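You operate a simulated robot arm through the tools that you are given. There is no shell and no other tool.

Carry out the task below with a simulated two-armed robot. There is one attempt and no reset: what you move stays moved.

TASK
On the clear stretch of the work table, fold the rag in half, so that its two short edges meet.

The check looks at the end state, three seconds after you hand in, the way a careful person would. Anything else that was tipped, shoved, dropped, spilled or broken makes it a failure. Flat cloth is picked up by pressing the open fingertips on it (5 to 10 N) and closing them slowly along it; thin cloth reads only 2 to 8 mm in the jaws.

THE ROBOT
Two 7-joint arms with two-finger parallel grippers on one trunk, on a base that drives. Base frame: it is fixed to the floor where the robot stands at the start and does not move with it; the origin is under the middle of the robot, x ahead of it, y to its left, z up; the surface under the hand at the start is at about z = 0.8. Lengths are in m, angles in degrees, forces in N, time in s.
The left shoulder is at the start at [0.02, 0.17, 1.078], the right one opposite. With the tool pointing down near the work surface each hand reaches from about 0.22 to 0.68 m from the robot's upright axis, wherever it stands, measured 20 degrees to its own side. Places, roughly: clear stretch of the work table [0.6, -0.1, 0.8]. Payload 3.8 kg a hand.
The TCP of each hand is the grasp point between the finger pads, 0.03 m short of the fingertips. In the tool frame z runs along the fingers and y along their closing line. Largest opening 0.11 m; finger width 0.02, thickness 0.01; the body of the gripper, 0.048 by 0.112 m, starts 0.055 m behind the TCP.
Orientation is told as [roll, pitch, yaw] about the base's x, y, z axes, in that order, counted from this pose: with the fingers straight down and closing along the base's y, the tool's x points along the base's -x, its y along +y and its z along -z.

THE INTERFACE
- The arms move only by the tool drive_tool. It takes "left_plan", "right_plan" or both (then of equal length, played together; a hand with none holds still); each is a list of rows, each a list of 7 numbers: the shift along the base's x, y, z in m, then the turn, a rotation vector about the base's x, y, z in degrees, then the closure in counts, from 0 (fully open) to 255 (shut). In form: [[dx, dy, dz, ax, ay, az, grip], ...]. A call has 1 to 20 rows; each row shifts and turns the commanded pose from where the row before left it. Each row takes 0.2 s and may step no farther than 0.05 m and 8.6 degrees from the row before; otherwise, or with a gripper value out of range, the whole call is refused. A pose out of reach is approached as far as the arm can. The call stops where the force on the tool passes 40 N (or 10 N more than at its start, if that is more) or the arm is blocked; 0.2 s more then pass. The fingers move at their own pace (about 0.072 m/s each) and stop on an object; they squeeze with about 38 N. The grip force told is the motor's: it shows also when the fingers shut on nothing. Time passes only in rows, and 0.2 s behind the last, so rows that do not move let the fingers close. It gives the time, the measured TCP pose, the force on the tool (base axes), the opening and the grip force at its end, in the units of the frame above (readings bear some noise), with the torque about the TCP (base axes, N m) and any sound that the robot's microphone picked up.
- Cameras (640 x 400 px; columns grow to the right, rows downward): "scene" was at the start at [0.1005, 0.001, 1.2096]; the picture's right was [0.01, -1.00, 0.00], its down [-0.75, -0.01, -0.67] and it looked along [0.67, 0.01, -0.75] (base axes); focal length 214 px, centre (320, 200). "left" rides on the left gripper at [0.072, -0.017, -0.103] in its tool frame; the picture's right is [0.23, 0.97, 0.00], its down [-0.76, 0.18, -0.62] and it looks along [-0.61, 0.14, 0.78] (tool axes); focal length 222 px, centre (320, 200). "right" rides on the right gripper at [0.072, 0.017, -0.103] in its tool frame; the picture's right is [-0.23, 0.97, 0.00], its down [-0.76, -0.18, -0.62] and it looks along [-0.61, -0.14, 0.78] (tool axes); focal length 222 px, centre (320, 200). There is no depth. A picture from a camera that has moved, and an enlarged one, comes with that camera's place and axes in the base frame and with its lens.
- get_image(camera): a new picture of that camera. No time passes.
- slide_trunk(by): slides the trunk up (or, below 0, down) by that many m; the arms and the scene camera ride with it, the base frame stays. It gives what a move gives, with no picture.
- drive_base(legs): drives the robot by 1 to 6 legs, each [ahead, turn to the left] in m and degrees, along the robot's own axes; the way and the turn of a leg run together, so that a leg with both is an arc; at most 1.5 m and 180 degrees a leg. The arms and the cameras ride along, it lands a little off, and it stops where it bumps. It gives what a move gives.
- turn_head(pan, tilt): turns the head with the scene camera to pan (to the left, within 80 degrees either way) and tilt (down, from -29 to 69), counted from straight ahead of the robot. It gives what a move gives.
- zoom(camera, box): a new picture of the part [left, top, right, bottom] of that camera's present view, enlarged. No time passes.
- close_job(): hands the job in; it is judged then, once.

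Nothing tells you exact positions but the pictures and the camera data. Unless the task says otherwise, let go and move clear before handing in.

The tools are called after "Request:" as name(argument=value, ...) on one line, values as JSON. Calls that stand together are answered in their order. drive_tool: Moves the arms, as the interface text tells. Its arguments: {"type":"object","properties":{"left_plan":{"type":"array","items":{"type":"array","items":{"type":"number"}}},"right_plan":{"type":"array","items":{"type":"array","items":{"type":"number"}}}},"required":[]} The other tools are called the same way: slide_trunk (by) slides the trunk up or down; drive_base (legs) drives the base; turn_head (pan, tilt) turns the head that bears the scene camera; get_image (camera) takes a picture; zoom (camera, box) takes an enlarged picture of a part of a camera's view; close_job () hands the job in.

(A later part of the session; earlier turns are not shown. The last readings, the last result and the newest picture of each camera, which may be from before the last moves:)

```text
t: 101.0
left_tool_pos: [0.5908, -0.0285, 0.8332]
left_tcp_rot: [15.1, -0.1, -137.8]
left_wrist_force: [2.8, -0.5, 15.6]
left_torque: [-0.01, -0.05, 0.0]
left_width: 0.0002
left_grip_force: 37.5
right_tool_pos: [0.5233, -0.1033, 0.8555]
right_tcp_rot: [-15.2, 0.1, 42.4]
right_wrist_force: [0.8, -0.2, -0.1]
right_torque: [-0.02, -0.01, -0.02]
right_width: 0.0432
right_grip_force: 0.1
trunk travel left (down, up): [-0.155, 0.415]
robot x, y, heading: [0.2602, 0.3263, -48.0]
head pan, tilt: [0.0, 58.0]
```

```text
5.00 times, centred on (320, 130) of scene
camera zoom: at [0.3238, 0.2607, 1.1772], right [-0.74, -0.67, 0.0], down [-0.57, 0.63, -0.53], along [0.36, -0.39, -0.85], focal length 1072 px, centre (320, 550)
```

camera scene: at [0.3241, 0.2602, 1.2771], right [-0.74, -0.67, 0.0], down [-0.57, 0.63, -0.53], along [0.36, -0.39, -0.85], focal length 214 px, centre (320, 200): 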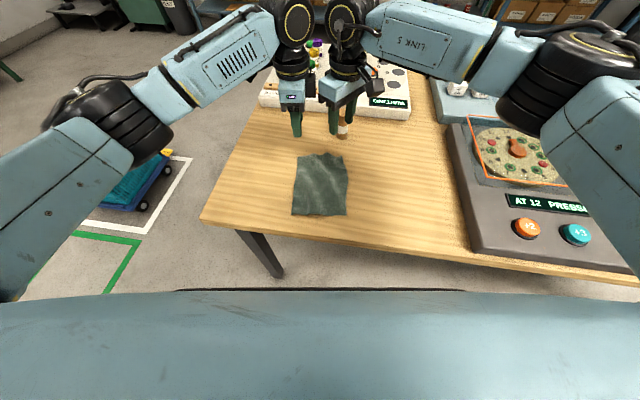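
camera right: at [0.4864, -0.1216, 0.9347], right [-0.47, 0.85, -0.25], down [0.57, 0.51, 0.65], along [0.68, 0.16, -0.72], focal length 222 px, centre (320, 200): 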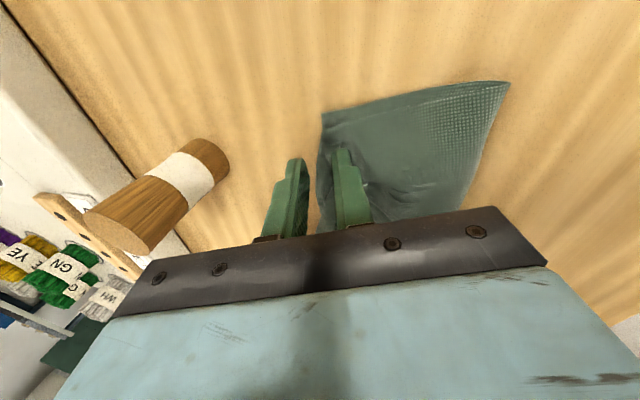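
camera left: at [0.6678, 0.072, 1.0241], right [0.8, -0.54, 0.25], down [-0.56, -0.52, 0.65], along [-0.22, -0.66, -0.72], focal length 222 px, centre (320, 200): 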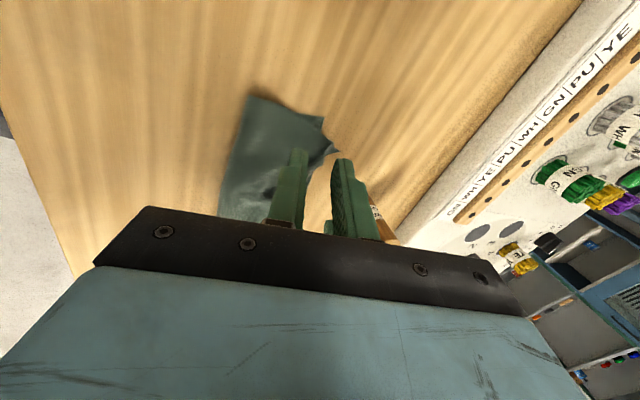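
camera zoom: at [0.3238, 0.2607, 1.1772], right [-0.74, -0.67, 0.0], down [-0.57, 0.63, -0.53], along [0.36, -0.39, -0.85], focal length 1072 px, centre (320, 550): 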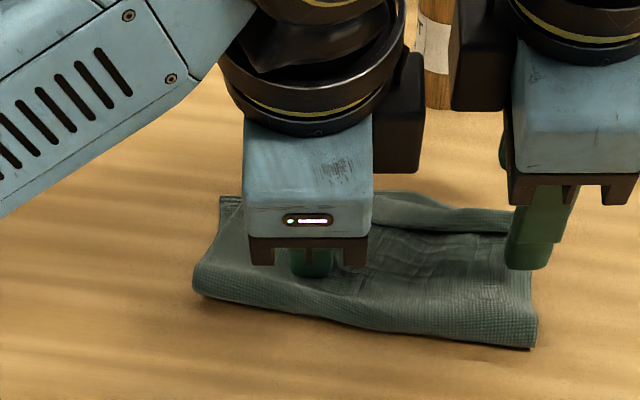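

It peeled free. Now I'll raise the right hand straight up and clear to the right.

Request:
drive_tool(right_plan=[[0, 0, 0.01, 0, 0, 0, 155], [0, 0, 0.02, 0, 0, 0, 155], [0, 0, 0.035, 0, 0, 0, 155], [0, 0, 0.035, 0, 0, 0, 155], [-0.03, -0.027, 0, 0, 0, 0, 155], [-0.03, -0.027, 0, 0, 0, 0, 155]])

Request:
drive_tool(left_plan=[[0, 0, 0.002, 0, 0, 0, 255], [0, 0, 0.005, 0, 0, 0, 255], [0, 0, 0.01, 0, 0, 0, 255], [0, 0, 0.02, 0, 0, 0, 255], [0, 0, 0.03, 0, 0, 0, 255], [0.02, 0.018, 0.03, 0, 0, 0, 255], [0.03, 0.027, 0, 0, 0, 0, 255], [0.03, 0.027, 0, 0, 0, 0, 255]])

Request:
zoom(camera="scene", box=[270, 90, 370, 170])

Request:
get_image(camera="right")

Request:
get_image(camera="left")

```text
t: 102.5
left_tool_pos: [0.5913, -0.028, 0.8328]
left_tcp_rot: [15.2, -0.1, -137.7]
left_wrist_force: [1.5, -0.4, 16.5]
left_torque: [-0.02, -0.06, 0.03]
left_width: 0.0
left_grip_force: 38.0
right_tool_pos: [0.4614, -0.1573, 0.955]
right_tcp_rot: [-15.0, 0.1, 42.4]
right_wrist_force: [-0.1, -0.2, 0.3]
right_torque: [-0.02, -0.01, 0.01]
right_width: 0.0432
right_grip_force: 0.1
trunk travel left (down, up): [-0.155, 0.415]
robot x, y, heading: [0.2659, 0.3267, -47.7]
head pan, tilt: [0.0, 58.0]
```

```text
t: 104.2
left_tool_pos: [0.6709, 0.0437, 0.928]
left_tcp_rot: [15.1, -0.1, -137.8]
left_wrist_force: [-0.1, -0.2, 0.2]
left_torque: [0.02, -0.02, 0.0]
left_width: 0.0
left_grip_force: 37.5
right_tool_pos: [0.4635, -0.1578, 0.9546]
right_tcp_rot: [-15.1, 0.1, 42.4]
right_wrist_force: [0.2, -0.2, 0.2]
right_torque: [-0.01, -0.01, -0.03]
right_width: 0.043
right_grip_force: 0.0
trunk travel left (down, up): [-0.155, 0.415]
robot x, y, heading: [0.2646, 0.326, -47.8]
head pan, tilt: [0.0, 58.0]
```

```text
5.00 times, centred on (320, 130) of scene
camera zoom: at [0.3246, 0.2604, 1.1771], right [-0.74, -0.67, 0.0], down [-0.57, 0.63, -0.53], along [0.36, -0.39, -0.85], focal length 1072 px, centre (320, 550)
```

zoom: 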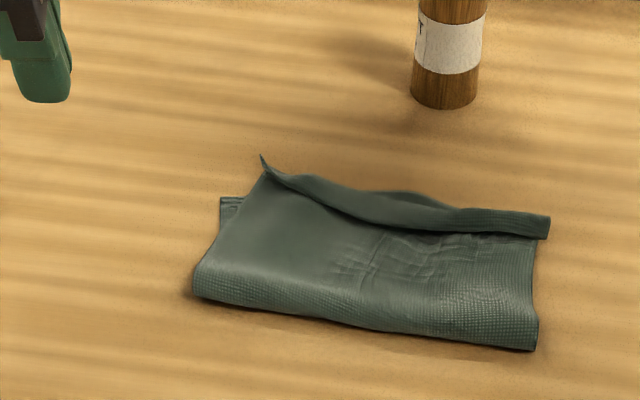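

```text
taken
camera right: at [0.3807, -0.1736, 1.0514], right [-0.47, 0.85, -0.25], down [0.57, 0.51, 0.65], along [0.68, 0.16, -0.72], focal length 222 px, centre (320, 200)
```

right: 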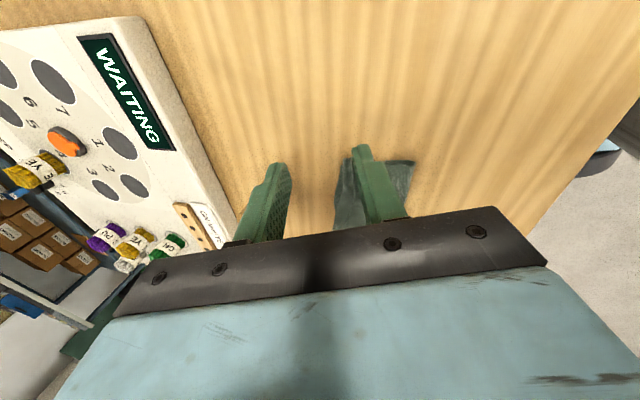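

```text
taken
camera left: at [0.6973, 0.1255, 1.0245], right [0.8, -0.54, 0.25], down [-0.56, -0.52, 0.65], along [-0.22, -0.66, -0.72], focal length 222 px, centre (320, 200)
```

left: 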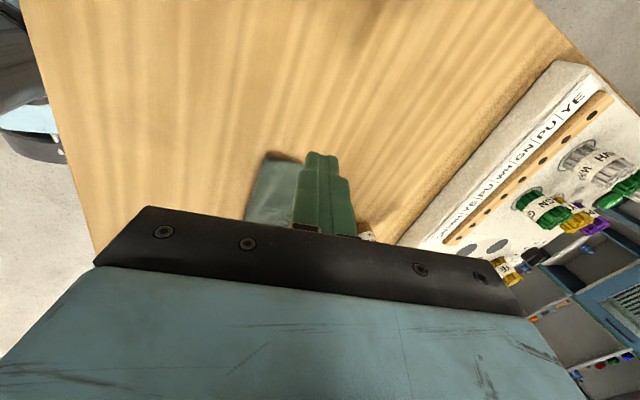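

Both hands are clear. The fold is there, but the upper far edge has a raised, curled strip along it. I'll look closer.

Request:
zoom(camera="scene", box=[295, 115, 360, 165])

Request:
zoom(camera="right", box=[300, 130, 450, 230])

Request:
zoom(camera="left", box=[230, 130, 390, 250])

```text
8.00 times, centred on (328, 140) of scene
camera zoom: at [0.3246, 0.2604, 1.1771], right [-0.74, -0.67, 0.0], down [-0.57, 0.63, -0.53], along [0.36, -0.39, -0.85], focal length 1716 px, centre (260, 680)
```

zoom: 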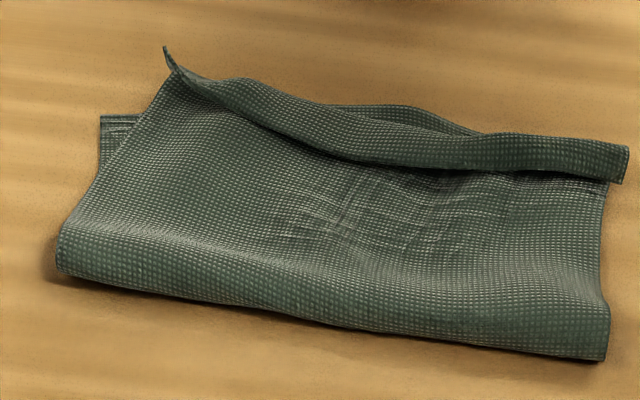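

```text
4.00 times, centred on (375, 180) of right
camera zoom: at [0.3807, -0.1736, 1.0514], right [-0.47, 0.85, -0.25], down [0.57, 0.51, 0.65], along [0.68, 0.16, -0.72], focal length 888 px, centre (100, 280)
```

zoom: 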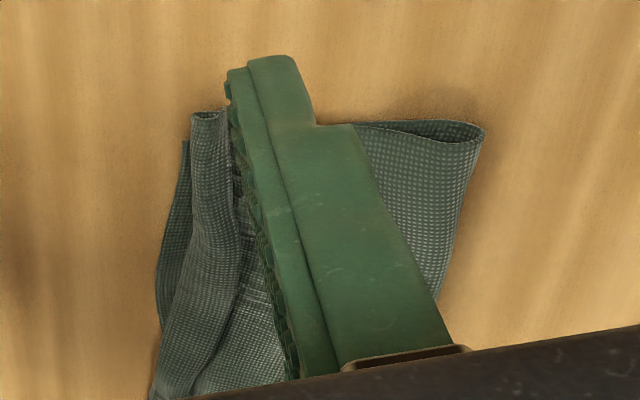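

```text
3.33 times, centred on (310, 190) of left
camera zoom: at [0.6973, 0.1255, 1.0245], right [0.8, -0.54, 0.25], down [-0.56, -0.52, 0.65], along [-0.22, -0.66, -0.72], focal length 740 px, centre (353, 233)
```

zoom: 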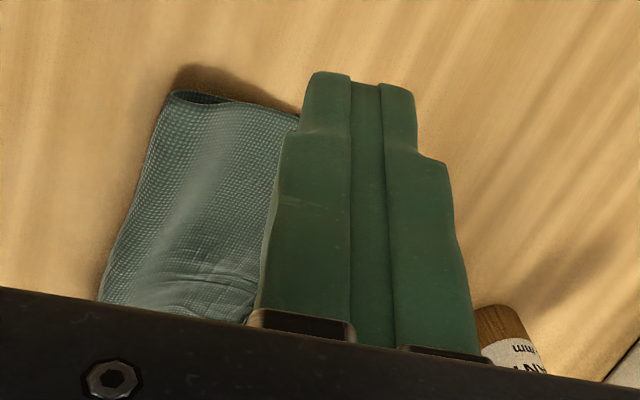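

The picture is clear now. The crease sits about 2 cm too far forward, and the upper edge is rolled back in a hem of roughly 1.5 cm. I'll first unroll that hem: closed fingertips go down just in front of it on the robot's side and sweep forward.

Request:
drive_tool(left_plan=[[-0.0148, -0.0209, 0, 0, 0, 0, 255], [-0.0148, -0.0209, 0, 0, 0, 0, 255], [-0.0148, -0.0209, 0, 0, 0, 0, 255], [-0.0149, -0.0208, 0, 0, 0, 0, 255], [0, 0, -0.025, 0, 0, 0, 255], [0, 0, -0.025, 0, 0, 0, 255], [0, 0, -0.02, 0, 0, 0, 255], [0, 0, 0, 0, 0, 0, 255]], right_plan=[[0.013, 0.0169, 0, 0, 0, 0, 255], [0.013, 0.0169, 0, 0, 0, 0, 255], [0.0131, 0.0168, 0, 0, 0, 0, 255], [0.0131, 0.0168, -0.02, 0, 0, 0, 255], [0, 0, -0.03, 0, 0, 0, 255], [0, 0, -0.03, 0, 0, 0, 255], [0, 0, -0.018, 0, 0, 0, 255], [0, 0, 0, 0, 0, 0, 255]])

Request:
zoom(camera="scene", box=[280, 100, 365, 165])

Request:
get_image(camera="right")

Request:
get_image(camera="left")

```text
t: 106.0
left_tool_pos: [0.612, -0.0389, 0.8575]
left_tcp_rot: [15.0, -0.1, -137.8]
left_wrist_force: [0.1, -0.4, 0.6]
left_torque: [-0.02, 0.02, 0.01]
left_width: 0.0
left_grip_force: 37.8
right_tool_pos: [0.5157, -0.0911, 0.8569]
right_tcp_rot: [-15.1, 0.1, 42.5]
right_wrist_force: [0.1, 0.6, -0.3]
right_torque: [-0.01, -0.02, 0.01]
right_width: 0.0
right_grip_force: 37.8
trunk travel left (down, up): [-0.155, 0.415]
robot x, y, heading: [0.2632, 0.3292, -48.0]
head pan, tilt: [0.0, 58.0]
```

```text
6.15 times, centred on (322, 132) of scene
camera zoom: at [0.3242, 0.26, 1.1771], right [-0.74, -0.67, 0.0], down [-0.57, 0.63, -0.53], along [0.36, -0.39, -0.85], focal length 1320 px, centre (305, 615)
```

zoom: 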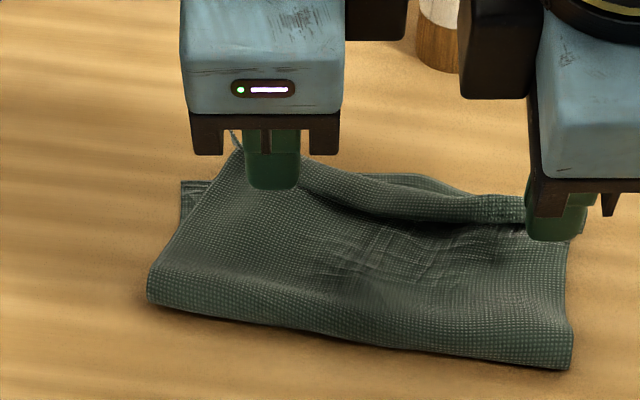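

```text
taken
camera right: at [0.433, -0.1073, 0.9532], right [-0.47, 0.85, -0.25], down [0.57, 0.51, 0.65], along [0.68, 0.16, -0.72], focal length 222 px, centre (320, 200)
```

right: 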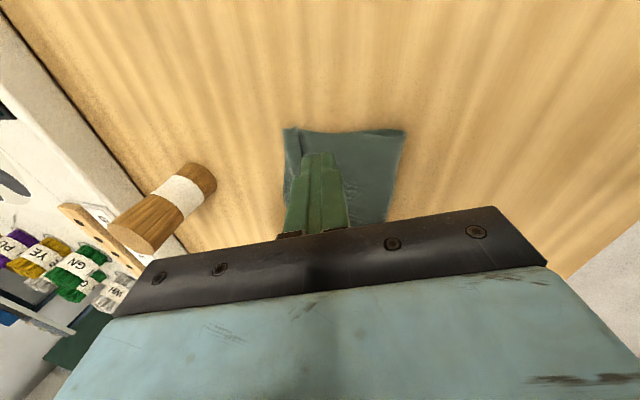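

```text
taken
camera left: at [0.637, 0.0415, 0.954], right [0.8, -0.54, 0.25], down [-0.56, -0.52, 0.65], along [-0.22, -0.66, -0.72], focal length 222 px, centre (320, 200)
```

left: 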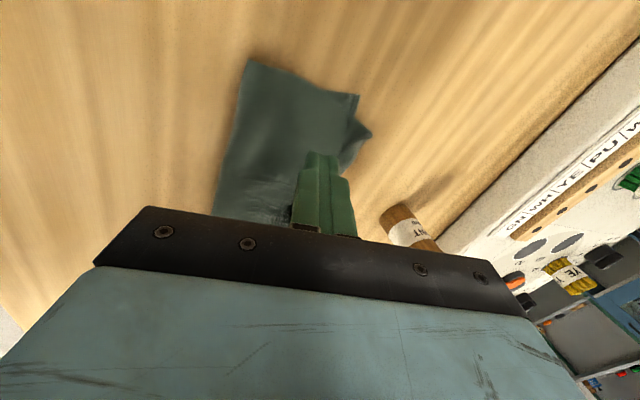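

Both closed fingertips are just in front of the rolled strip. Lowering to skim the upper layer, then sweeping forward about 4.5 cm.

Request:
drive_tool(left_plan=[[0, 0, -0.012, 0, 0, 0, 255], [0, 0, -0.009, 0, 0, 0, 255], [0.006, -0.0067, 0, 0, 0, 0, 255], [0.006, -0.0067, 0, 0, 0, 0, 255], [0.006, -0.0067, 0, 0, 0, 0, 255], [0.006, -0.0067, 0, 0, 0, 0, 255], [0, 0, 0, 0, 0, 0, 255]], right_plan=[[0, 0, -0.012, 0, 0, 0, 255], [0, 0, -0.009, 0, 0, 0, 255], [0.0067, -0.0074, 0, 0, 0, 0, 255], [0.0067, -0.0074, 0, 0, 0, 0, 255], [0.0067, -0.0074, 0, 0, 0, 0, 255], [0.0067, -0.0074, 0, 0, 0, 0, 255], [0, 0, 0, 0, 0, 0, 255]])

Request:
zoom(camera="scene", box=[280, 100, 365, 165])

Request:
zoom(camera="right", box=[220, 90, 420, 230])

Request:
zoom(camera="left", box=[200, 50, 440, 240])

```text
t: 107.7
left_tool_pos: [0.6359, -0.067, 0.8379]
left_tcp_rot: [15.0, -0.1, -137.9]
left_wrist_force: [0.1, 0.3, 0.0]
left_torque: [0.01, -0.02, -0.02]
left_width: 0.0001
left_grip_force: 37.8
right_tool_pos: [0.5413, -0.1195, 0.8357]
right_tcp_rot: [-15.1, 0.1, 42.4]
right_wrist_force: [0.2, -1.1, -0.3]
right_torque: [-0.01, 0.01, -0.05]
right_width: 0.0
right_grip_force: 37.9
trunk travel left (down, up): [-0.155, 0.415]
robot x, y, heading: [0.2641, 0.3307, -47.6]
head pan, tilt: [0.0, 58.0]
```

```text
6.15 times, centred on (322, 132) of scene
camera zoom: at [0.3243, 0.26, 1.1771], right [-0.74, -0.67, 0.0], down [-0.57, 0.63, -0.53], along [0.36, -0.39, -0.85], focal length 1320 px, centre (305, 615)
```

zoom: 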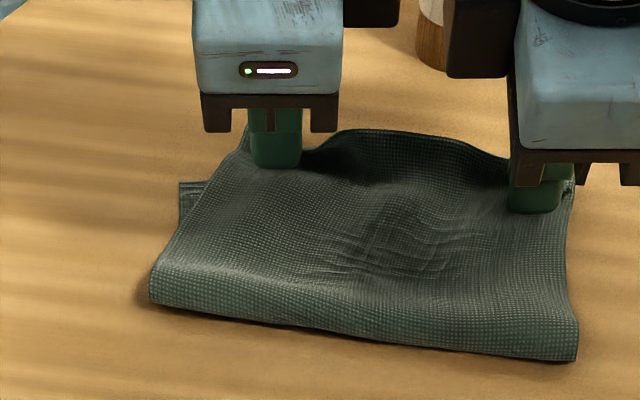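

```text
2.86 times, centred on (320, 160) of right
camera zoom: at [0.4597, -0.1359, 0.9324], right [-0.47, 0.85, -0.25], down [0.57, 0.51, 0.65], along [0.68, 0.16, -0.72], focal length 635 px, centre (320, 314)
```

zoom: 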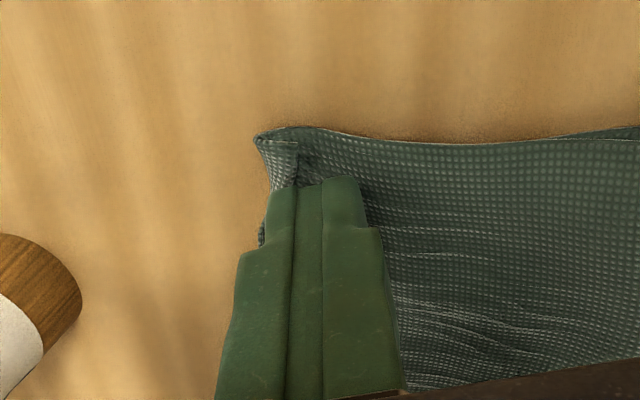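

```text
2.11 times, centred on (320, 145) of left
camera zoom: at [0.6614, 0.0139, 0.9339], right [0.8, -0.54, 0.25], down [-0.56, -0.52, 0.65], along [-0.22, -0.66, -0.72], focal length 468 px, centre (320, 316)
```

zoom: 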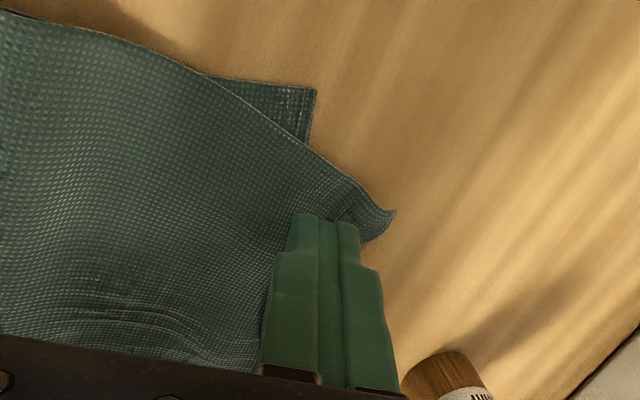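

The strip is rolling forward nicely. I'll continue a little farther, then lift straight up and look.

Request:
drive_tool(left_plan=[[0.005, -0.0055, 0, 0, 0, 0, 255], [0.005, -0.0055, 0, 0, 0, 0, 255], [0, 0, 0, 0, 0, 0, 255], [0, 0, 0.01, 0, 0, 0, 255], [0, 0, 0.03, 0, 0, 0, 255], [0, 0, 0.04, 0, 0, 0, 255], [0.03, 0.027, 0, 0, 0, 0, 255], [0.03, 0.027, 0, 0, 0, 0, 255], [0.015, 0.0135, 0, 0, 0, 0, 255]], right_plan=[[0.006, -0.0066, 0, 0, 0, 0, 255], [0.006, -0.0066, 0, 0, 0, 0, 255], [0.003, -0.0033, 0, 0, 0, 0, 255], [0, 0, 0.01, 0, 0, 0, 255], [0, 0, 0.03, 0, 0, 0, 255], [0, 0, 0.04, 0, 0, 0, 255], [-0.03, -0.027, 0, 0, 0, 0, 255], [-0.03, -0.027, 0, 0, 0, 0, 255], [-0.015, -0.0135, 0, 0, 0, 0, 255]])

Request:
zoom(camera="scene", box=[280, 100, 365, 165])

Request:
get_image(camera="right")

Request:
get_image(camera="left")

```text
t: 109.7
left_tool_pos: [0.7207, -0.0087, 0.9206]
left_tcp_rot: [15.1, -0.2, -137.9]
left_wrist_force: [0.0, 0.5, 0.2]
left_torque: [-0.01, -0.02, 0.0]
left_width: 0.0
left_grip_force: 37.6
right_tool_pos: [0.4829, -0.204, 0.9164]
right_tcp_rot: [-15.0, 0.1, 42.5]
right_wrist_force: [1.2, 0.3, 0.4]
right_torque: [-0.02, 0.01, -0.02]
right_width: 0.0001
right_grip_force: 37.7
trunk travel left (down, up): [-0.155, 0.415]
robot x, y, heading: [0.2664, 0.3253, -47.8]
head pan, tilt: [0.0, 58.0]
```

```text
6.15 times, centred on (322, 132) of scene
camera zoom: at [0.3242, 0.26, 1.1771], right [-0.74, -0.67, 0.0], down [-0.57, 0.63, -0.53], along [0.36, -0.39, -0.85], focal length 1320 px, centre (305, 615)
```

zoom: 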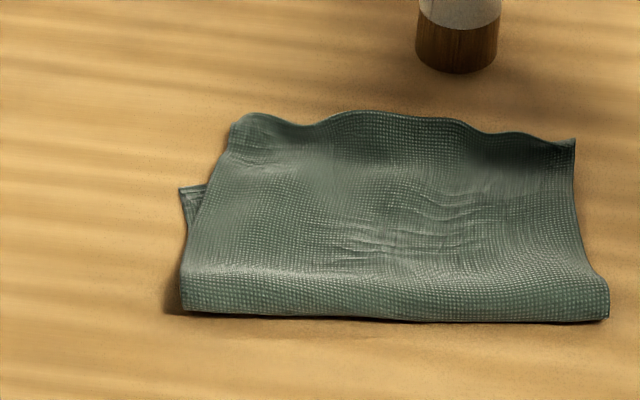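

```text
taken
camera right: at [0.3998, -0.2201, 1.0133], right [-0.47, 0.85, -0.25], down [0.57, 0.51, 0.65], along [0.68, 0.16, -0.72], focal length 222 px, centre (320, 200)
```

right: 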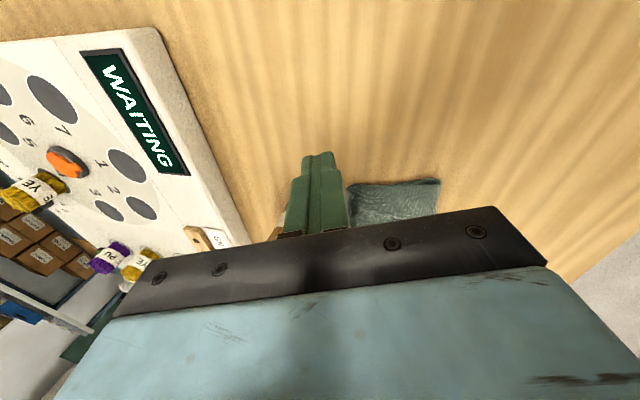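

```text
taken
camera left: at [0.7466, 0.0717, 1.0146], right [0.8, -0.54, 0.25], down [-0.56, -0.52, 0.65], along [-0.22, -0.66, -0.72], focal length 222 px, centre (320, 200)
```

left: 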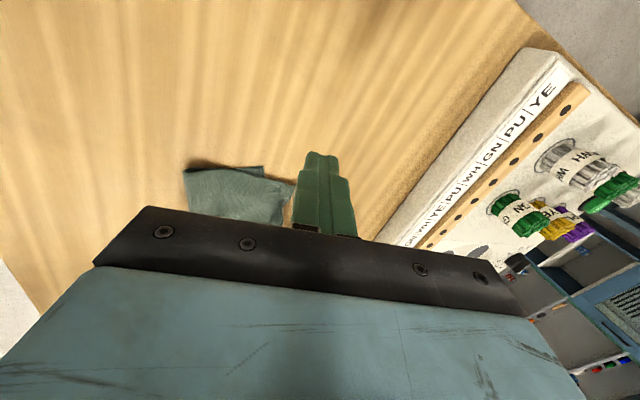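

The hem is now fully unrolled and the upper layer lies flat, but its edge overshoots the lower edge by about 3–4 cm on the left. I'll look from both sides for the lower edge.

Request:
zoom(camera="right", box=[320, 150, 460, 230])

Request:
zoom(camera="left", box=[170, 140, 310, 230])

Request:
zoom(camera="scene", box=[320, 105, 370, 145])

```text
4.57 times, centred on (390, 190) of right
camera zoom: at [0.3998, -0.2201, 1.0133], right [-0.47, 0.85, -0.25], down [0.57, 0.51, 0.65], along [0.68, 0.16, -0.72], focal length 1015 px, centre (0, 246)
```

zoom: 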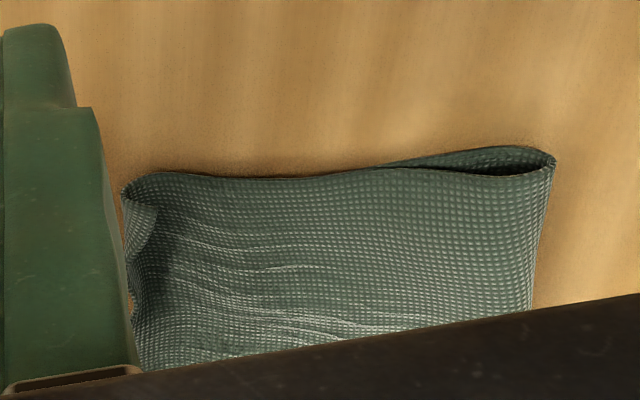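

```text
4.44 times, centred on (240, 185) of left
camera zoom: at [0.7466, 0.0717, 1.0146], right [0.8, -0.54, 0.25], down [-0.56, -0.52, 0.65], along [-0.22, -0.66, -0.72], focal length 987 px, centre (676, 267)
```

zoom: 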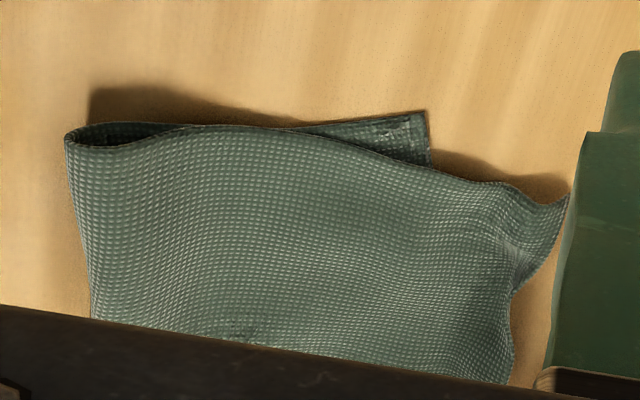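

```text
10.00 times, centred on (345, 125) of scene
camera zoom: at [0.3242, 0.26, 1.1771], right [-0.74, -0.67, 0.0], down [-0.57, 0.63, -0.53], along [0.36, -0.39, -0.85], focal length 2145 px, centre (70, 950)
```

zoom: 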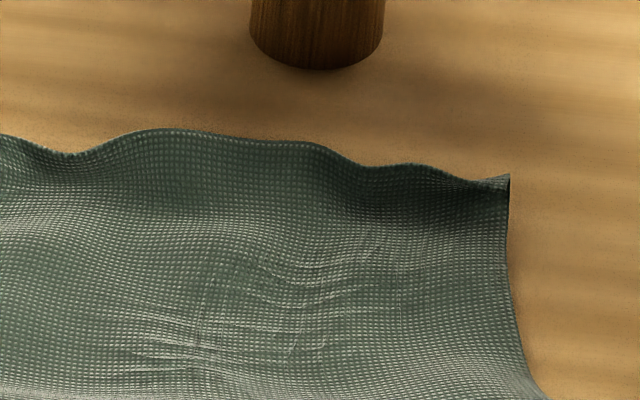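

I'll re-take the upper layer's edge region with both hands, this time with the tool vertical and both fingers on the cloth. Then I'll peel it back and lay it down again so the edges coincide. First I move above the grasp points.

Request:
drive_tool(left_plan=[[-0.0104, -0.0079, 0, 1.389, 1.2594, 0, 190], [-0.0104, -0.0079, 0, 1.389, 1.2594, 0, 190], [-0.0104, -0.0079, 0, 1.389, 1.2594, 0, 190], [-0.0104, -0.0079, 0, 1.389, 1.2594, 0, 190], [-0.0104, -0.0079, 0, 1.389, 1.2594, 0, 190], [-0.0104, -0.0078, 0, 1.389, 1.2594, 0, 190], [-0.0104, -0.0078, 0, 1.389, 1.2594, 0, 190], [-0.0103, -0.0078, 0, 1.389, 1.2594, 0, 190], [0, 0, -0.03, 0, 0, 0, 190], [0, 0, -0.03, 0, 0, 0, 190], [0, 0, 0, 0, 0, 0, 190]], right_plan=[[0.0088, 0.0087, 0, 1.389, 1.2594, 0, 190], [0.0088, 0.0087, 0, 1.389, 1.2594, 0, 190], [0.0088, 0.0087, 0, 1.389, 1.2594, 0, 190], [0.0088, 0.0087, 0, 1.389, 1.2594, 0, 190], [0.0088, 0.0087, 0, 1.389, 1.2594, 0, 190], [0.0088, 0.0087, 0, 1.389, 1.2594, 0, 190], [0.0088, 0.0086, 0, 1.389, 1.2594, 0, 190], [0.0087, 0.0086, 0, 1.389, 1.2594, 0, 190], [0, 0, -0.03, 0, 0, 0, 190], [0, 0, -0.026, 0, 0, 0, 190], [0, 0, 0, 0, 0, 0, 190]])

Request:
zoom(camera="scene", box=[270, 90, 370, 170])

Request:
get_image(camera="right")

Request:
get_image(camera="left")

```text
t: 112.0
left_tool_pos: [0.638, -0.0723, 0.8578]
left_tcp_rot: [0.1, -0.1, -137.8]
left_wrist_force: [-0.2, 0.0, -0.4]
left_torque: [0.04, 0.01, -0.01]
left_width: 0.0278
left_grip_force: 0.1
right_tool_pos: [0.5515, -0.134, 0.8588]
right_tcp_rot: [-0.2, 0.0, 42.4]
right_wrist_force: [0.0, -0.8, -0.4]
right_torque: [0.01, -0.02, 0.0]
right_width: 0.0281
right_grip_force: 0.1
trunk travel left (down, up): [-0.155, 0.415]
robot x, y, heading: [0.2643, 0.328, -47.6]
head pan, tilt: [0.0, 58.0]
```

```text
5.00 times, centred on (320, 130) of scene
camera zoom: at [0.3242, 0.2601, 1.1771], right [-0.74, -0.67, 0.0], down [-0.57, 0.63, -0.53], along [0.36, -0.39, -0.85], focal length 1072 px, centre (320, 550)
```

zoom: 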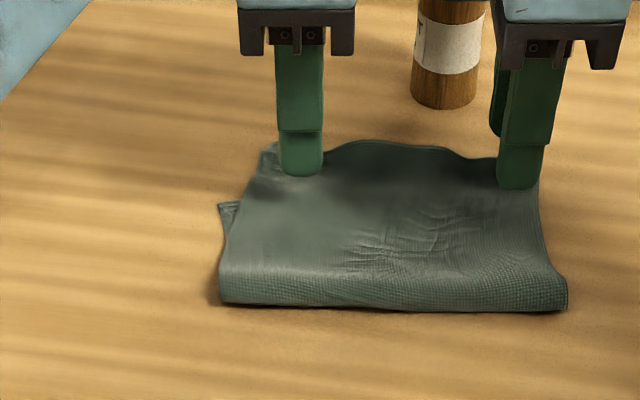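

```text
taken
camera right: at [0.4883, -0.1698, 0.9638], right [-0.49, 0.87, 0.0], down [0.68, 0.38, 0.62], along [0.54, 0.3, -0.78], focal length 222 px, centre (320, 200)
```

right: 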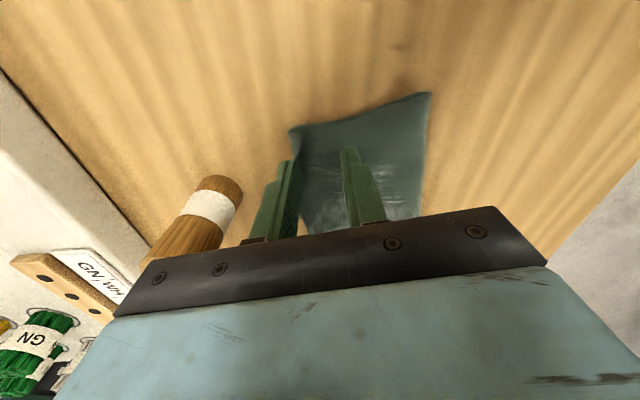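

```text
taken
camera left: at [0.6811, -0.0113, 0.961], right [0.82, -0.57, 0.0], down [-0.44, -0.64, 0.62], along [-0.35, -0.51, -0.78], focal length 222 px, centre (320, 200)
```

left: 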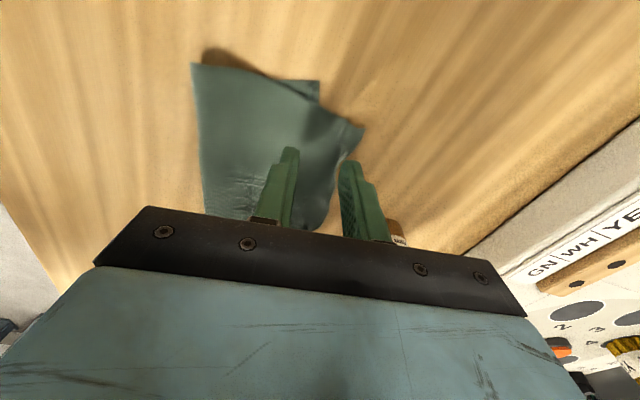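

I'll shift both 8 mm back so all fingers land on cloth, then lower to contact.

Request:
drive_tool(left_plan=[[-0.0054, 0.0059, 0, 0, 0, 0, 190], [0, 0, -0.012, 0, 0, 0, 190], [0, 0, -0.008, 0, 0, 0, 190], [0, 0, -0.003, 0, 0, 0, 190], [0, 0, 0, 0, 0, 0, 190]], right_plan=[[-0.0054, 0.0059, 0, 0, 0, 0, 190], [0, 0, -0.012, 0, 0, 0, 190], [0, 0, -0.008, 0, 0, 0, 190], [0, 0, -0.003, 0, 0, 0, 190], [0, 0, 0, 0, 0, 0, 190]])

```text
t: 113.2
left_tool_pos: [0.6322, -0.0668, 0.8356]
left_tcp_rot: [0.0, 0.0, -137.6]
left_wrist_force: [-0.1, -0.2, 0.1]
left_torque: [0.01, 0.0, 0.01]
left_width: 0.028
left_grip_force: 0.1
right_tool_pos: [0.5469, -0.1284, 0.8363]
right_tcp_rot: [0.0, 0.0, 42.4]
right_wrist_force: [-0.1, -0.9, 0.8]
right_torque: [0.03, 0.02, 0.01]
right_width: 0.0279
right_grip_force: 0.0
trunk travel left (down, up): [-0.155, 0.415]
robot x, y, heading: [0.2615, 0.3253, -47.9]
head pan, tilt: [0.0, 58.0]
```

Request:
drive_tool(left_plan=[[0, 0, -0.001, 0, 0, 0, 190], [0, 0, -0.001, 0, 0, 0, 190], [0, 0, 0, 0, 0, 0, 190]], right_plan=[[0, 0, -0.001, 0, 0, 0, 190], [0, 0, -0.001, 0, 0, 0, 190], [0, 0, 0, 0, 0, 0, 190]])

```text
t: 114.0
left_tool_pos: [0.6327, -0.0668, 0.8334]
left_tcp_rot: [0.0, -0.1, -137.7]
left_wrist_force: [-0.1, 0.1, 0.6]
left_torque: [-0.01, 0.02, 0.04]
left_width: 0.0282
left_grip_force: 0.0
right_tool_pos: [0.5482, -0.1288, 0.8353]
right_tcp_rot: [0.0, 0.0, 42.4]
right_wrist_force: [1.3, -1.0, 0.2]
right_torque: [0.02, 0.0, 0.05]
right_width: 0.0281
right_grip_force: 0.0
trunk travel left (down, up): [-0.155, 0.415]
robot x, y, heading: [0.2634, 0.322, -47.7]
head pan, tilt: [0.0, 58.0]
```

Request:
drive_tool(left_plan=[[0, 0, -0.0008, 0, 0, 0, 190], [0, 0, -0.0007, 0, 0, 0, 190], [0, 0, 0, 0, 0, 0, 190]], right_plan=[[0, 0, -0.001, 0, 0, 0, 190], [0, 0, -0.001, 0, 0, 0, 190], [0, 0, 0, 0, 0, 0, 190]])

```text
t: 114.8
left_tool_pos: [0.6318, -0.0681, 0.8322]
left_tcp_rot: [0.0, -0.1, -137.7]
left_wrist_force: [-0.4, -0.3, 3.2]
left_torque: [-0.05, -0.01, -0.02]
left_width: 0.0282
left_grip_force: 0.0
right_tool_pos: [0.5472, -0.1281, 0.8326]
right_tcp_rot: [-0.1, 0.0, 42.4]
right_wrist_force: [1.1, -0.4, 4.1]
right_torque: [-0.06, -0.05, 0.01]
right_width: 0.0283
right_grip_force: 0.1
trunk travel left (down, up): [-0.155, 0.415]
robot x, y, heading: [0.2641, 0.3239, -48.0]
head pan, tilt: [0.0, 58.0]
```

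Light contact of 3–4 N on both. Closing slowly to gather the upper layer.

Request:
drive_tool(left_plan=[[0, 0, -0.0002, 0, 0, 0, 194], [0, 0, 0, 0, 0, 0, 198], [0, 0, 0, 0, 0, 0, 202], [0, 0, 0, 0, 0, 0, 206], [0, 0, 0, 0, 0, 0, 210], [0, 0, 0, 0, 0, 0, 214], [0, 0, 0, 0, 0, 0, 218], [0, 0, 0, 0, 0, 0, 222], [0, 0, 0, 0, 0, 0, 226], [0, 0, 0, 0, 0, 0, 230], [0, 0, 0, 0, 0, 0, 234], [0, 0, 0, 0, 0, 0, 238], [0, 0, 0, 0, 0, 0, 242], [0, 0, 0, 0, 0, 0, 246], [0, 0, 0, 0, 0, 0, 250], [0, 0, 0, 0, 0, 0, 255], [0, 0, 0, 0, 0, 0, 255]], right_plan=[[0, 0, -0.0001, 0, 0, 0, 194], [0, 0, 0, 0, 0, 0, 198], [0, 0, 0, 0, 0, 0, 202], [0, 0, 0, 0, 0, 0, 206], [0, 0, 0, 0, 0, 0, 210], [0, 0, 0, 0, 0, 0, 214], [0, 0, 0, 0, 0, 0, 218], [0, 0, 0, 0, 0, 0, 222], [0, 0, 0, 0, 0, 0, 226], [0, 0, 0, 0, 0, 0, 230], [0, 0, 0, 0, 0, 0, 234], [0, 0, 0, 0, 0, 0, 238], [0, 0, 0, 0, 0, 0, 242], [0, 0, 0, 0, 0, 0, 246], [0, 0, 0, 0, 0, 0, 250], [0, 0, 0, 0, 0, 0, 255], [0, 0, 0, 0, 0, 0, 255]])

Request:
zoom(camera="right", box=[240, 70, 460, 230])

Request:
zoom(camera="left", box=[180, 50, 400, 230])

Request:
zoom(camera="scene", box=[270, 90, 370, 170])

```text
t: 118.5
left_tool_pos: [0.6313, -0.0667, 0.8337]
left_tcp_rot: [0.0, 0.0, -137.7]
left_wrist_force: [-0.5, -1.7, 8.7]
left_torque: [-0.11, 0.04, 0.01]
left_width: 0.0018
left_grip_force: 38.0
right_tool_pos: [0.5478, -0.1289, 0.8335]
right_tcp_rot: [-0.1, 0.0, 42.4]
right_wrist_force: [0.9, 0.4, 4.3]
right_torque: [-0.01, -0.03, -0.02]
right_width: 0.0036
right_grip_force: 38.3
trunk travel left (down, up): [-0.155, 0.415]
robot x, y, heading: [0.2659, 0.3284, -47.6]
head pan, tilt: [0.0, 58.0]
```

```text
2.50 times, centred on (350, 150) of right
camera zoom: at [0.4822, -0.1639, 0.9375], right [-0.49, 0.87, 0.0], down [0.68, 0.38, 0.62], along [0.54, 0.3, -0.78], focal length 555 px, centre (245, 325)
```

zoom: 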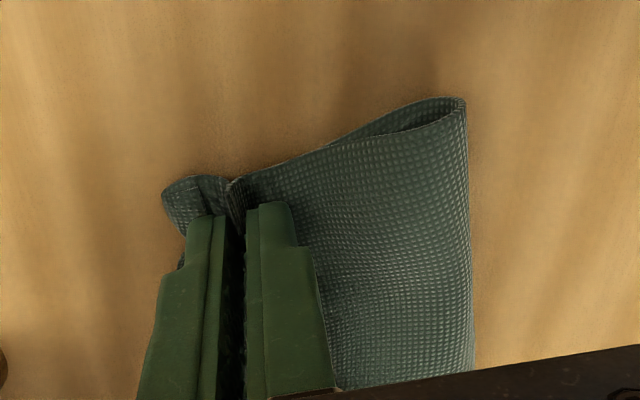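

```text
2.22 times, centred on (290, 140) of left
camera zoom: at [0.675, -0.0051, 0.9356], right [0.82, -0.57, 0.0], down [-0.44, -0.64, 0.62], along [-0.35, -0.51, -0.78], focal length 494 px, centre (387, 333)
```

zoom: 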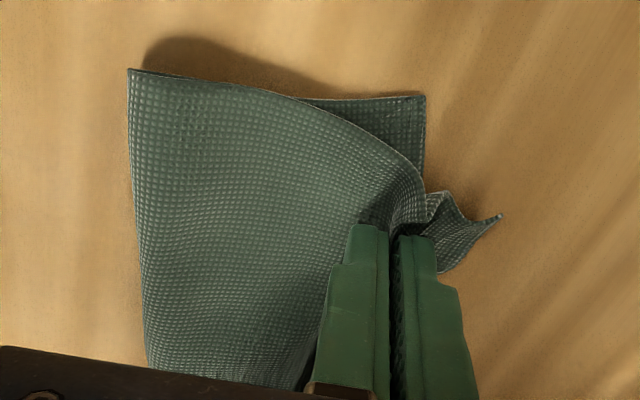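

```text
5.00 times, centred on (320, 130) of scene
camera zoom: at [0.3238, 0.2606, 1.1772], right [-0.74, -0.67, 0.0], down [-0.57, 0.63, -0.53], along [0.36, -0.39, -0.85], focal length 1072 px, centre (320, 550)
```

zoom: 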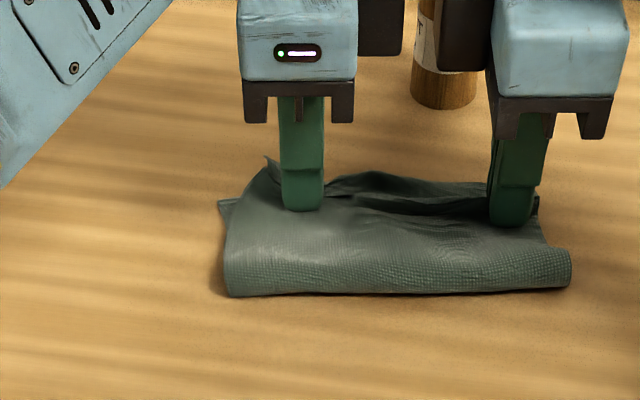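

The right hand reads 3.6 mm, so it may have caught both layers. I'll lift slightly and look.

Request:
drive_tool(left_plan=[[0, 0, 0.01, 0, 0, 0, 255], [-0.0013, 0.0015, 0.012, 0, 0, 0, 255], [-0.0027, 0.003, 0.01, 0, 0, 0, 255], [0, 0, 0, 0, 0, 0, 255]], right_plan=[[0, 0, 0.01, 0, 0, 0, 255], [-0.0013, 0.0015, 0.012, 0, 0, 0, 255], [-0.0027, 0.003, 0.01, 0, 0, 0, 255], [0, 0, 0, 0, 0, 0, 255]])

Request:
zoom(camera="right", box=[240, 70, 460, 230])

Request:
zoom(camera="left", box=[180, 50, 400, 230])

Request:
zoom(camera="scene", box=[270, 90, 370, 170])

```text
t: 119.5
left_tool_pos: [0.6275, -0.061, 0.8641]
left_tcp_rot: [-0.1, -0.1, -137.7]
left_wrist_force: [-0.1, 0.1, -0.1]
left_torque: [-0.01, 0.03, -0.01]
left_width: 0.0019
left_grip_force: 38.1
right_tool_pos: [0.5435, -0.125, 0.8651]
right_tcp_rot: [-0.1, -0.1, 42.3]
right_wrist_force: [1.0, 0.5, -0.4]
right_torque: [0.0, -0.01, -0.05]
right_width: 0.0036
right_grip_force: 37.9
trunk travel left (down, up): [-0.155, 0.415]
robot x, y, heading: [0.2591, 0.3266, -47.7]
head pan, tilt: [0.0, 58.0]
```

```text
2.50 times, centred on (350, 150) of right
camera zoom: at [0.4784, -0.1597, 0.9693], right [-0.49, 0.87, 0.0], down [0.68, 0.38, 0.62], along [0.54, 0.3, -0.78], focal length 555 px, centre (245, 325)
```

zoom: 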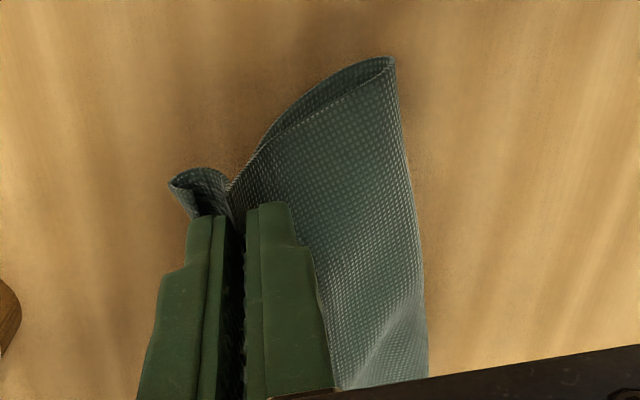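

```text
2.22 times, centred on (290, 140) of left
camera zoom: at [0.6712, -0.0009, 0.9674], right [0.82, -0.57, 0.0], down [-0.44, -0.64, 0.62], along [-0.35, -0.51, -0.78], focal length 494 px, centre (387, 333)
```

zoom: 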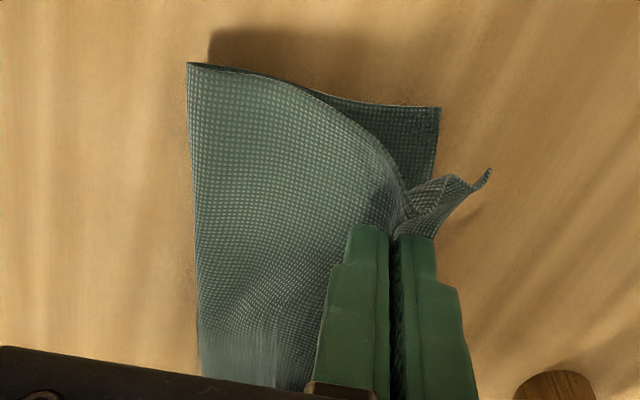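

```text
5.00 times, centred on (320, 130) of scene
camera zoom: at [0.3243, 0.26, 1.177], right [-0.74, -0.67, 0.0], down [-0.57, 0.63, -0.53], along [0.36, -0.39, -0.85], focal length 1072 px, centre (320, 550)
```

zoom: 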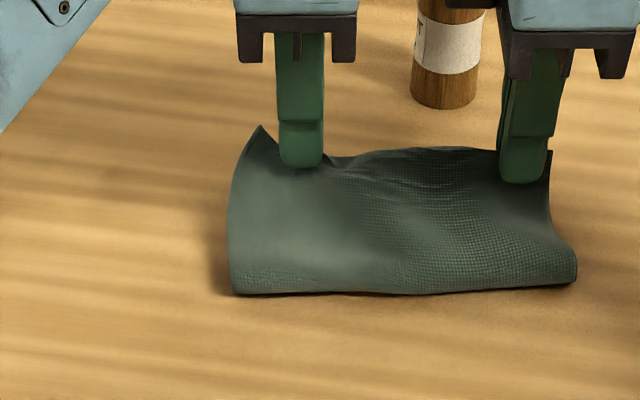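

The right hand has both layers, and there the two corners nearly coincide, so that side is good. I'll set the right back down as an anchor, still gripping, and use only the left hand to peel the upper left corner back and re-lay it on the lower one.

Request:
drive_tool(right_plan=[[0.0027, -0.003, -0.01, 0, 0, 0, 255], [0.0013, -0.0015, -0.012, 0, 0, 0, 255], [0, 0, -0.0095, 0, 0, 0, 255], [0, 0, 0, 0, 0, 0, 255]])

Request:
drive_tool(left_plan=[[-0.0062, 0.0129, 0.012, 0, 0, 0, 255], [-0.0082, 0.0121, 0.011, 0, 0, 0, 255], [-0.0116, 0.0165, 0.008, 0, 0, 0, 255], [-0.0116, 0.0165, 0.005, 0, 0, 0, 255], [-0.0112, 0.0168, 0.002, 0, 0, 0, 255], [0, 0, 0, 0, 0, 0, 255]])

Request:
zoom(camera="scene", box=[270, 90, 370, 170])

Request:
get_image(camera="left")

Request:
zoom(camera="right", box=[240, 70, 460, 230])

```text
t: 120.5
left_tool_pos: [0.6286, -0.062, 0.8643]
left_tcp_rot: [0.0, 0.0, -137.8]
left_wrist_force: [-1.1, -0.8, -1.4]
left_torque: [-0.03, 0.01, 0.0]
left_width: 0.0017
left_grip_force: 37.7
right_tool_pos: [0.5473, -0.1288, 0.832]
right_tcp_rot: [-0.1, 0.0, 42.4]
right_wrist_force: [0.7, 1.6, 2.7]
right_torque: [-0.01, -0.03, -0.05]
right_width: 0.0037
right_grip_force: 38.6
trunk travel left (down, up): [-0.155, 0.415]
robot x, y, heading: [0.2657, 0.3244, -47.4]
head pan, tilt: [0.0, 58.0]
```

```text
t: 121.4
left_tool_pos: [0.5948, -0.0164, 0.8952]
left_tcp_rot: [0.4, -0.7, -137.8]
left_wrist_force: [-3.9, -13.2, -8.1]
left_torque: [-0.37, 0.06, 0.05]
left_width: 0.0018
left_grip_force: 37.4
right_tool_pos: [0.5526, -0.1194, 0.837]
right_tcp_rot: [0.0, -1.1, 43.3]
right_wrist_force: [4.3, 13.6, 8.9]
right_torque: [0.43, -0.17, 0.07]
right_width: 0.0035
right_grip_force: 37.9
trunk travel left (down, up): [-0.155, 0.415]
robot x, y, heading: [0.2637, 0.3251, -47.8]
head pan, tilt: [0.0, 58.0]
stopped in row 4 (left hand): the force on the tool passed its limit at 45 N (the readings are from after the stop); the commanded pose is now the measured one
```

```text
5.00 times, centred on (320, 130) of scene
camera zoom: at [0.3243, 0.26, 1.177], right [-0.74, -0.67, 0.0], down [-0.57, 0.63, -0.53], along [0.36, -0.39, -0.85], focal length 1072 px, centre (320, 550)
```

zoom: 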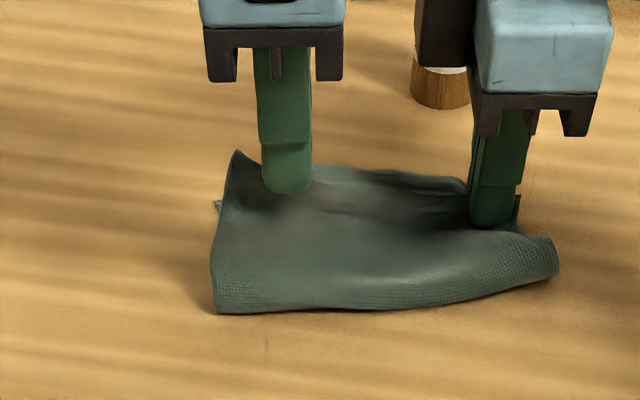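

```text
taken
camera left: at [0.6379, 0.0459, 0.9972], right [0.82, -0.57, 0.0], down [-0.44, -0.63, 0.64], along [-0.36, -0.52, -0.77], focal length 222 px, centre (320, 200)
```

left: 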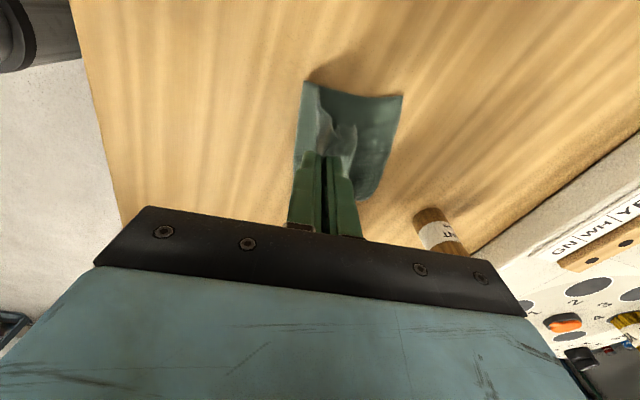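

```text
2.50 times, centred on (350, 150) of right
camera zoom: at [0.4868, -0.1571, 0.9398], right [-0.5, 0.86, 0.01], down [0.67, 0.38, 0.64], along [0.55, 0.33, -0.77], focal length 555 px, centre (245, 325)
```

zoom: 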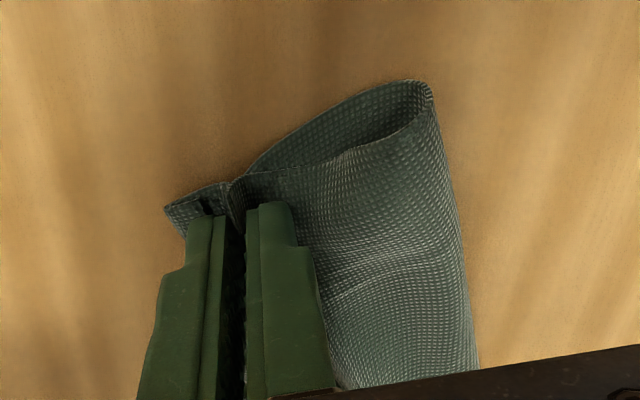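

The upper edge went taut between the hands because the right holds both layers. I'll relax the left back toward where it was, then release the right fully and continue corner by corner.

Request:
drive_tool(left_plan=[[0.0112, -0.015, -0.008, 0, 0, 0, 255], [0.0112, -0.015, -0.011, 0, 0, 0, 255], [0.0106, -0.015, -0.014, 0, 0, 0, 255], [0, 0, 0, 0, 0, 0, 255]])

Request:
zoom(camera="scene", box=[270, 90, 370, 170])

```text
t: 122.4
left_tool_pos: [0.6288, -0.0619, 0.8626]
left_tcp_rot: [0.4, -0.7, -137.8]
left_wrist_force: [0.0, -0.4, -0.6]
left_torque: [0.06, -0.05, -0.02]
left_width: 0.0016
left_grip_force: 37.8
right_tool_pos: [0.5501, -0.1218, 0.8358]
right_tcp_rot: [0.1, -0.8, 43.1]
right_wrist_force: [-0.3, -0.3, 0.9]
right_torque: [-0.02, 0.03, -0.01]
right_width: 0.0034
right_grip_force: 38.1
trunk travel left (down, up): [-0.155, 0.415]
robot x, y, heading: [0.263, 0.3265, -48.1]
head pan, tilt: [0.0, 58.0]
```

```text
5.00 times, centred on (320, 130) of scene
camera zoom: at [0.3243, 0.2601, 1.1771], right [-0.74, -0.67, 0.0], down [-0.57, 0.63, -0.53], along [0.36, -0.39, -0.85], focal length 1072 px, centre (320, 550)
```

zoom: 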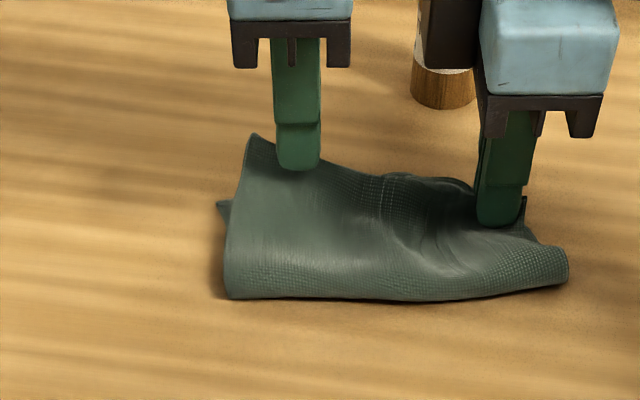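

Tension is gone. I'll open the right hand wide in place, wait, then raise it a few millimetres and check for clinging.

Request:
drive_tool(right_plan=[[0, 0, 0, 0, 0, 0, 235], [0, 0, 0, 0, 0, 0, 210], [0, 0, 0, 0, 0, 0, 185], [0, 0, 0, 0, 0, 0, 160], [0, 0, 0, 0, 0, 0, 150], [0, 0, 0.003, 0, 0, 0, 150], [0, 0, 0.005, 0, 0, 0, 150], [0, 0, 0.007, 0, 0, 0, 150], [0, 0, 0, 0, 0, 0, 150]])

Request:
zoom(camera="right", box=[200, 60, 460, 240])

Request:
zoom(camera="scene", box=[270, 90, 370, 170])

```text
t: 124.4
left_tool_pos: [0.6285, -0.0612, 0.8631]
left_tcp_rot: [0.4, -0.6, -137.8]
left_wrist_force: [-0.2, -0.4, -0.4]
left_torque: [0.0, 0.0, 0.01]
left_width: 0.0014
left_grip_force: 38.0
right_tool_pos: [0.5509, -0.1212, 0.8504]
right_tcp_rot: [0.1, -0.8, 43.1]
right_wrist_force: [0.6, 0.0, -0.1]
right_torque: [0.0, -0.02, -0.02]
right_width: 0.0453
right_grip_force: 0.1
trunk travel left (down, up): [-0.155, 0.415]
robot x, y, heading: [0.2653, 0.3258, -47.8]
head pan, tilt: [0.0, 58.0]
```

```text
2.22 times, centred on (330, 150) of right
camera zoom: at [0.4855, -0.1594, 0.9541], right [-0.5, 0.87, 0.0], down [0.67, 0.38, 0.63], along [0.55, 0.32, -0.77], focal length 494 px, centre (298, 311)
```

zoom: 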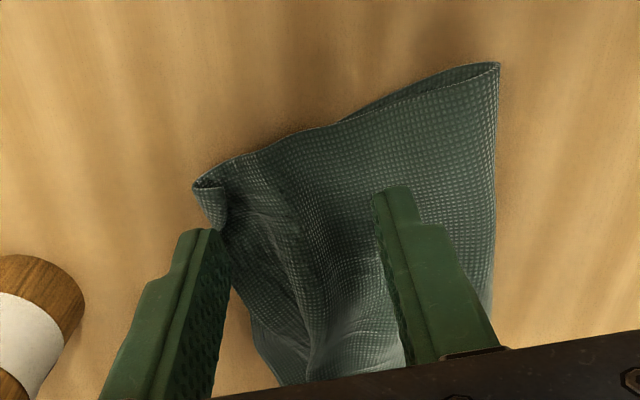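

```text
5.00 times, centred on (320, 130) of scene
camera zoom: at [0.3243, 0.26, 1.177], right [-0.74, -0.67, 0.0], down [-0.57, 0.63, -0.53], along [0.36, -0.39, -0.85], focal length 1072 px, centre (320, 550)
```

zoom: 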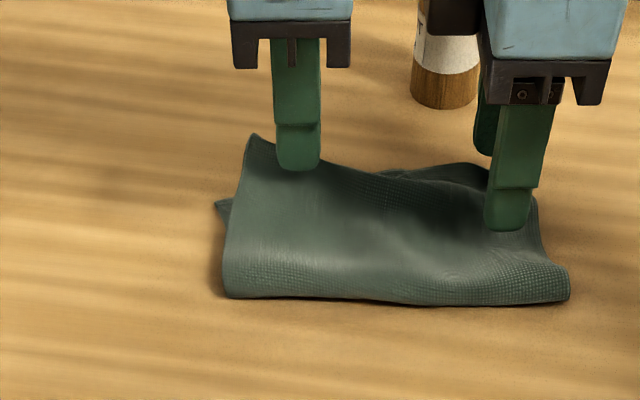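

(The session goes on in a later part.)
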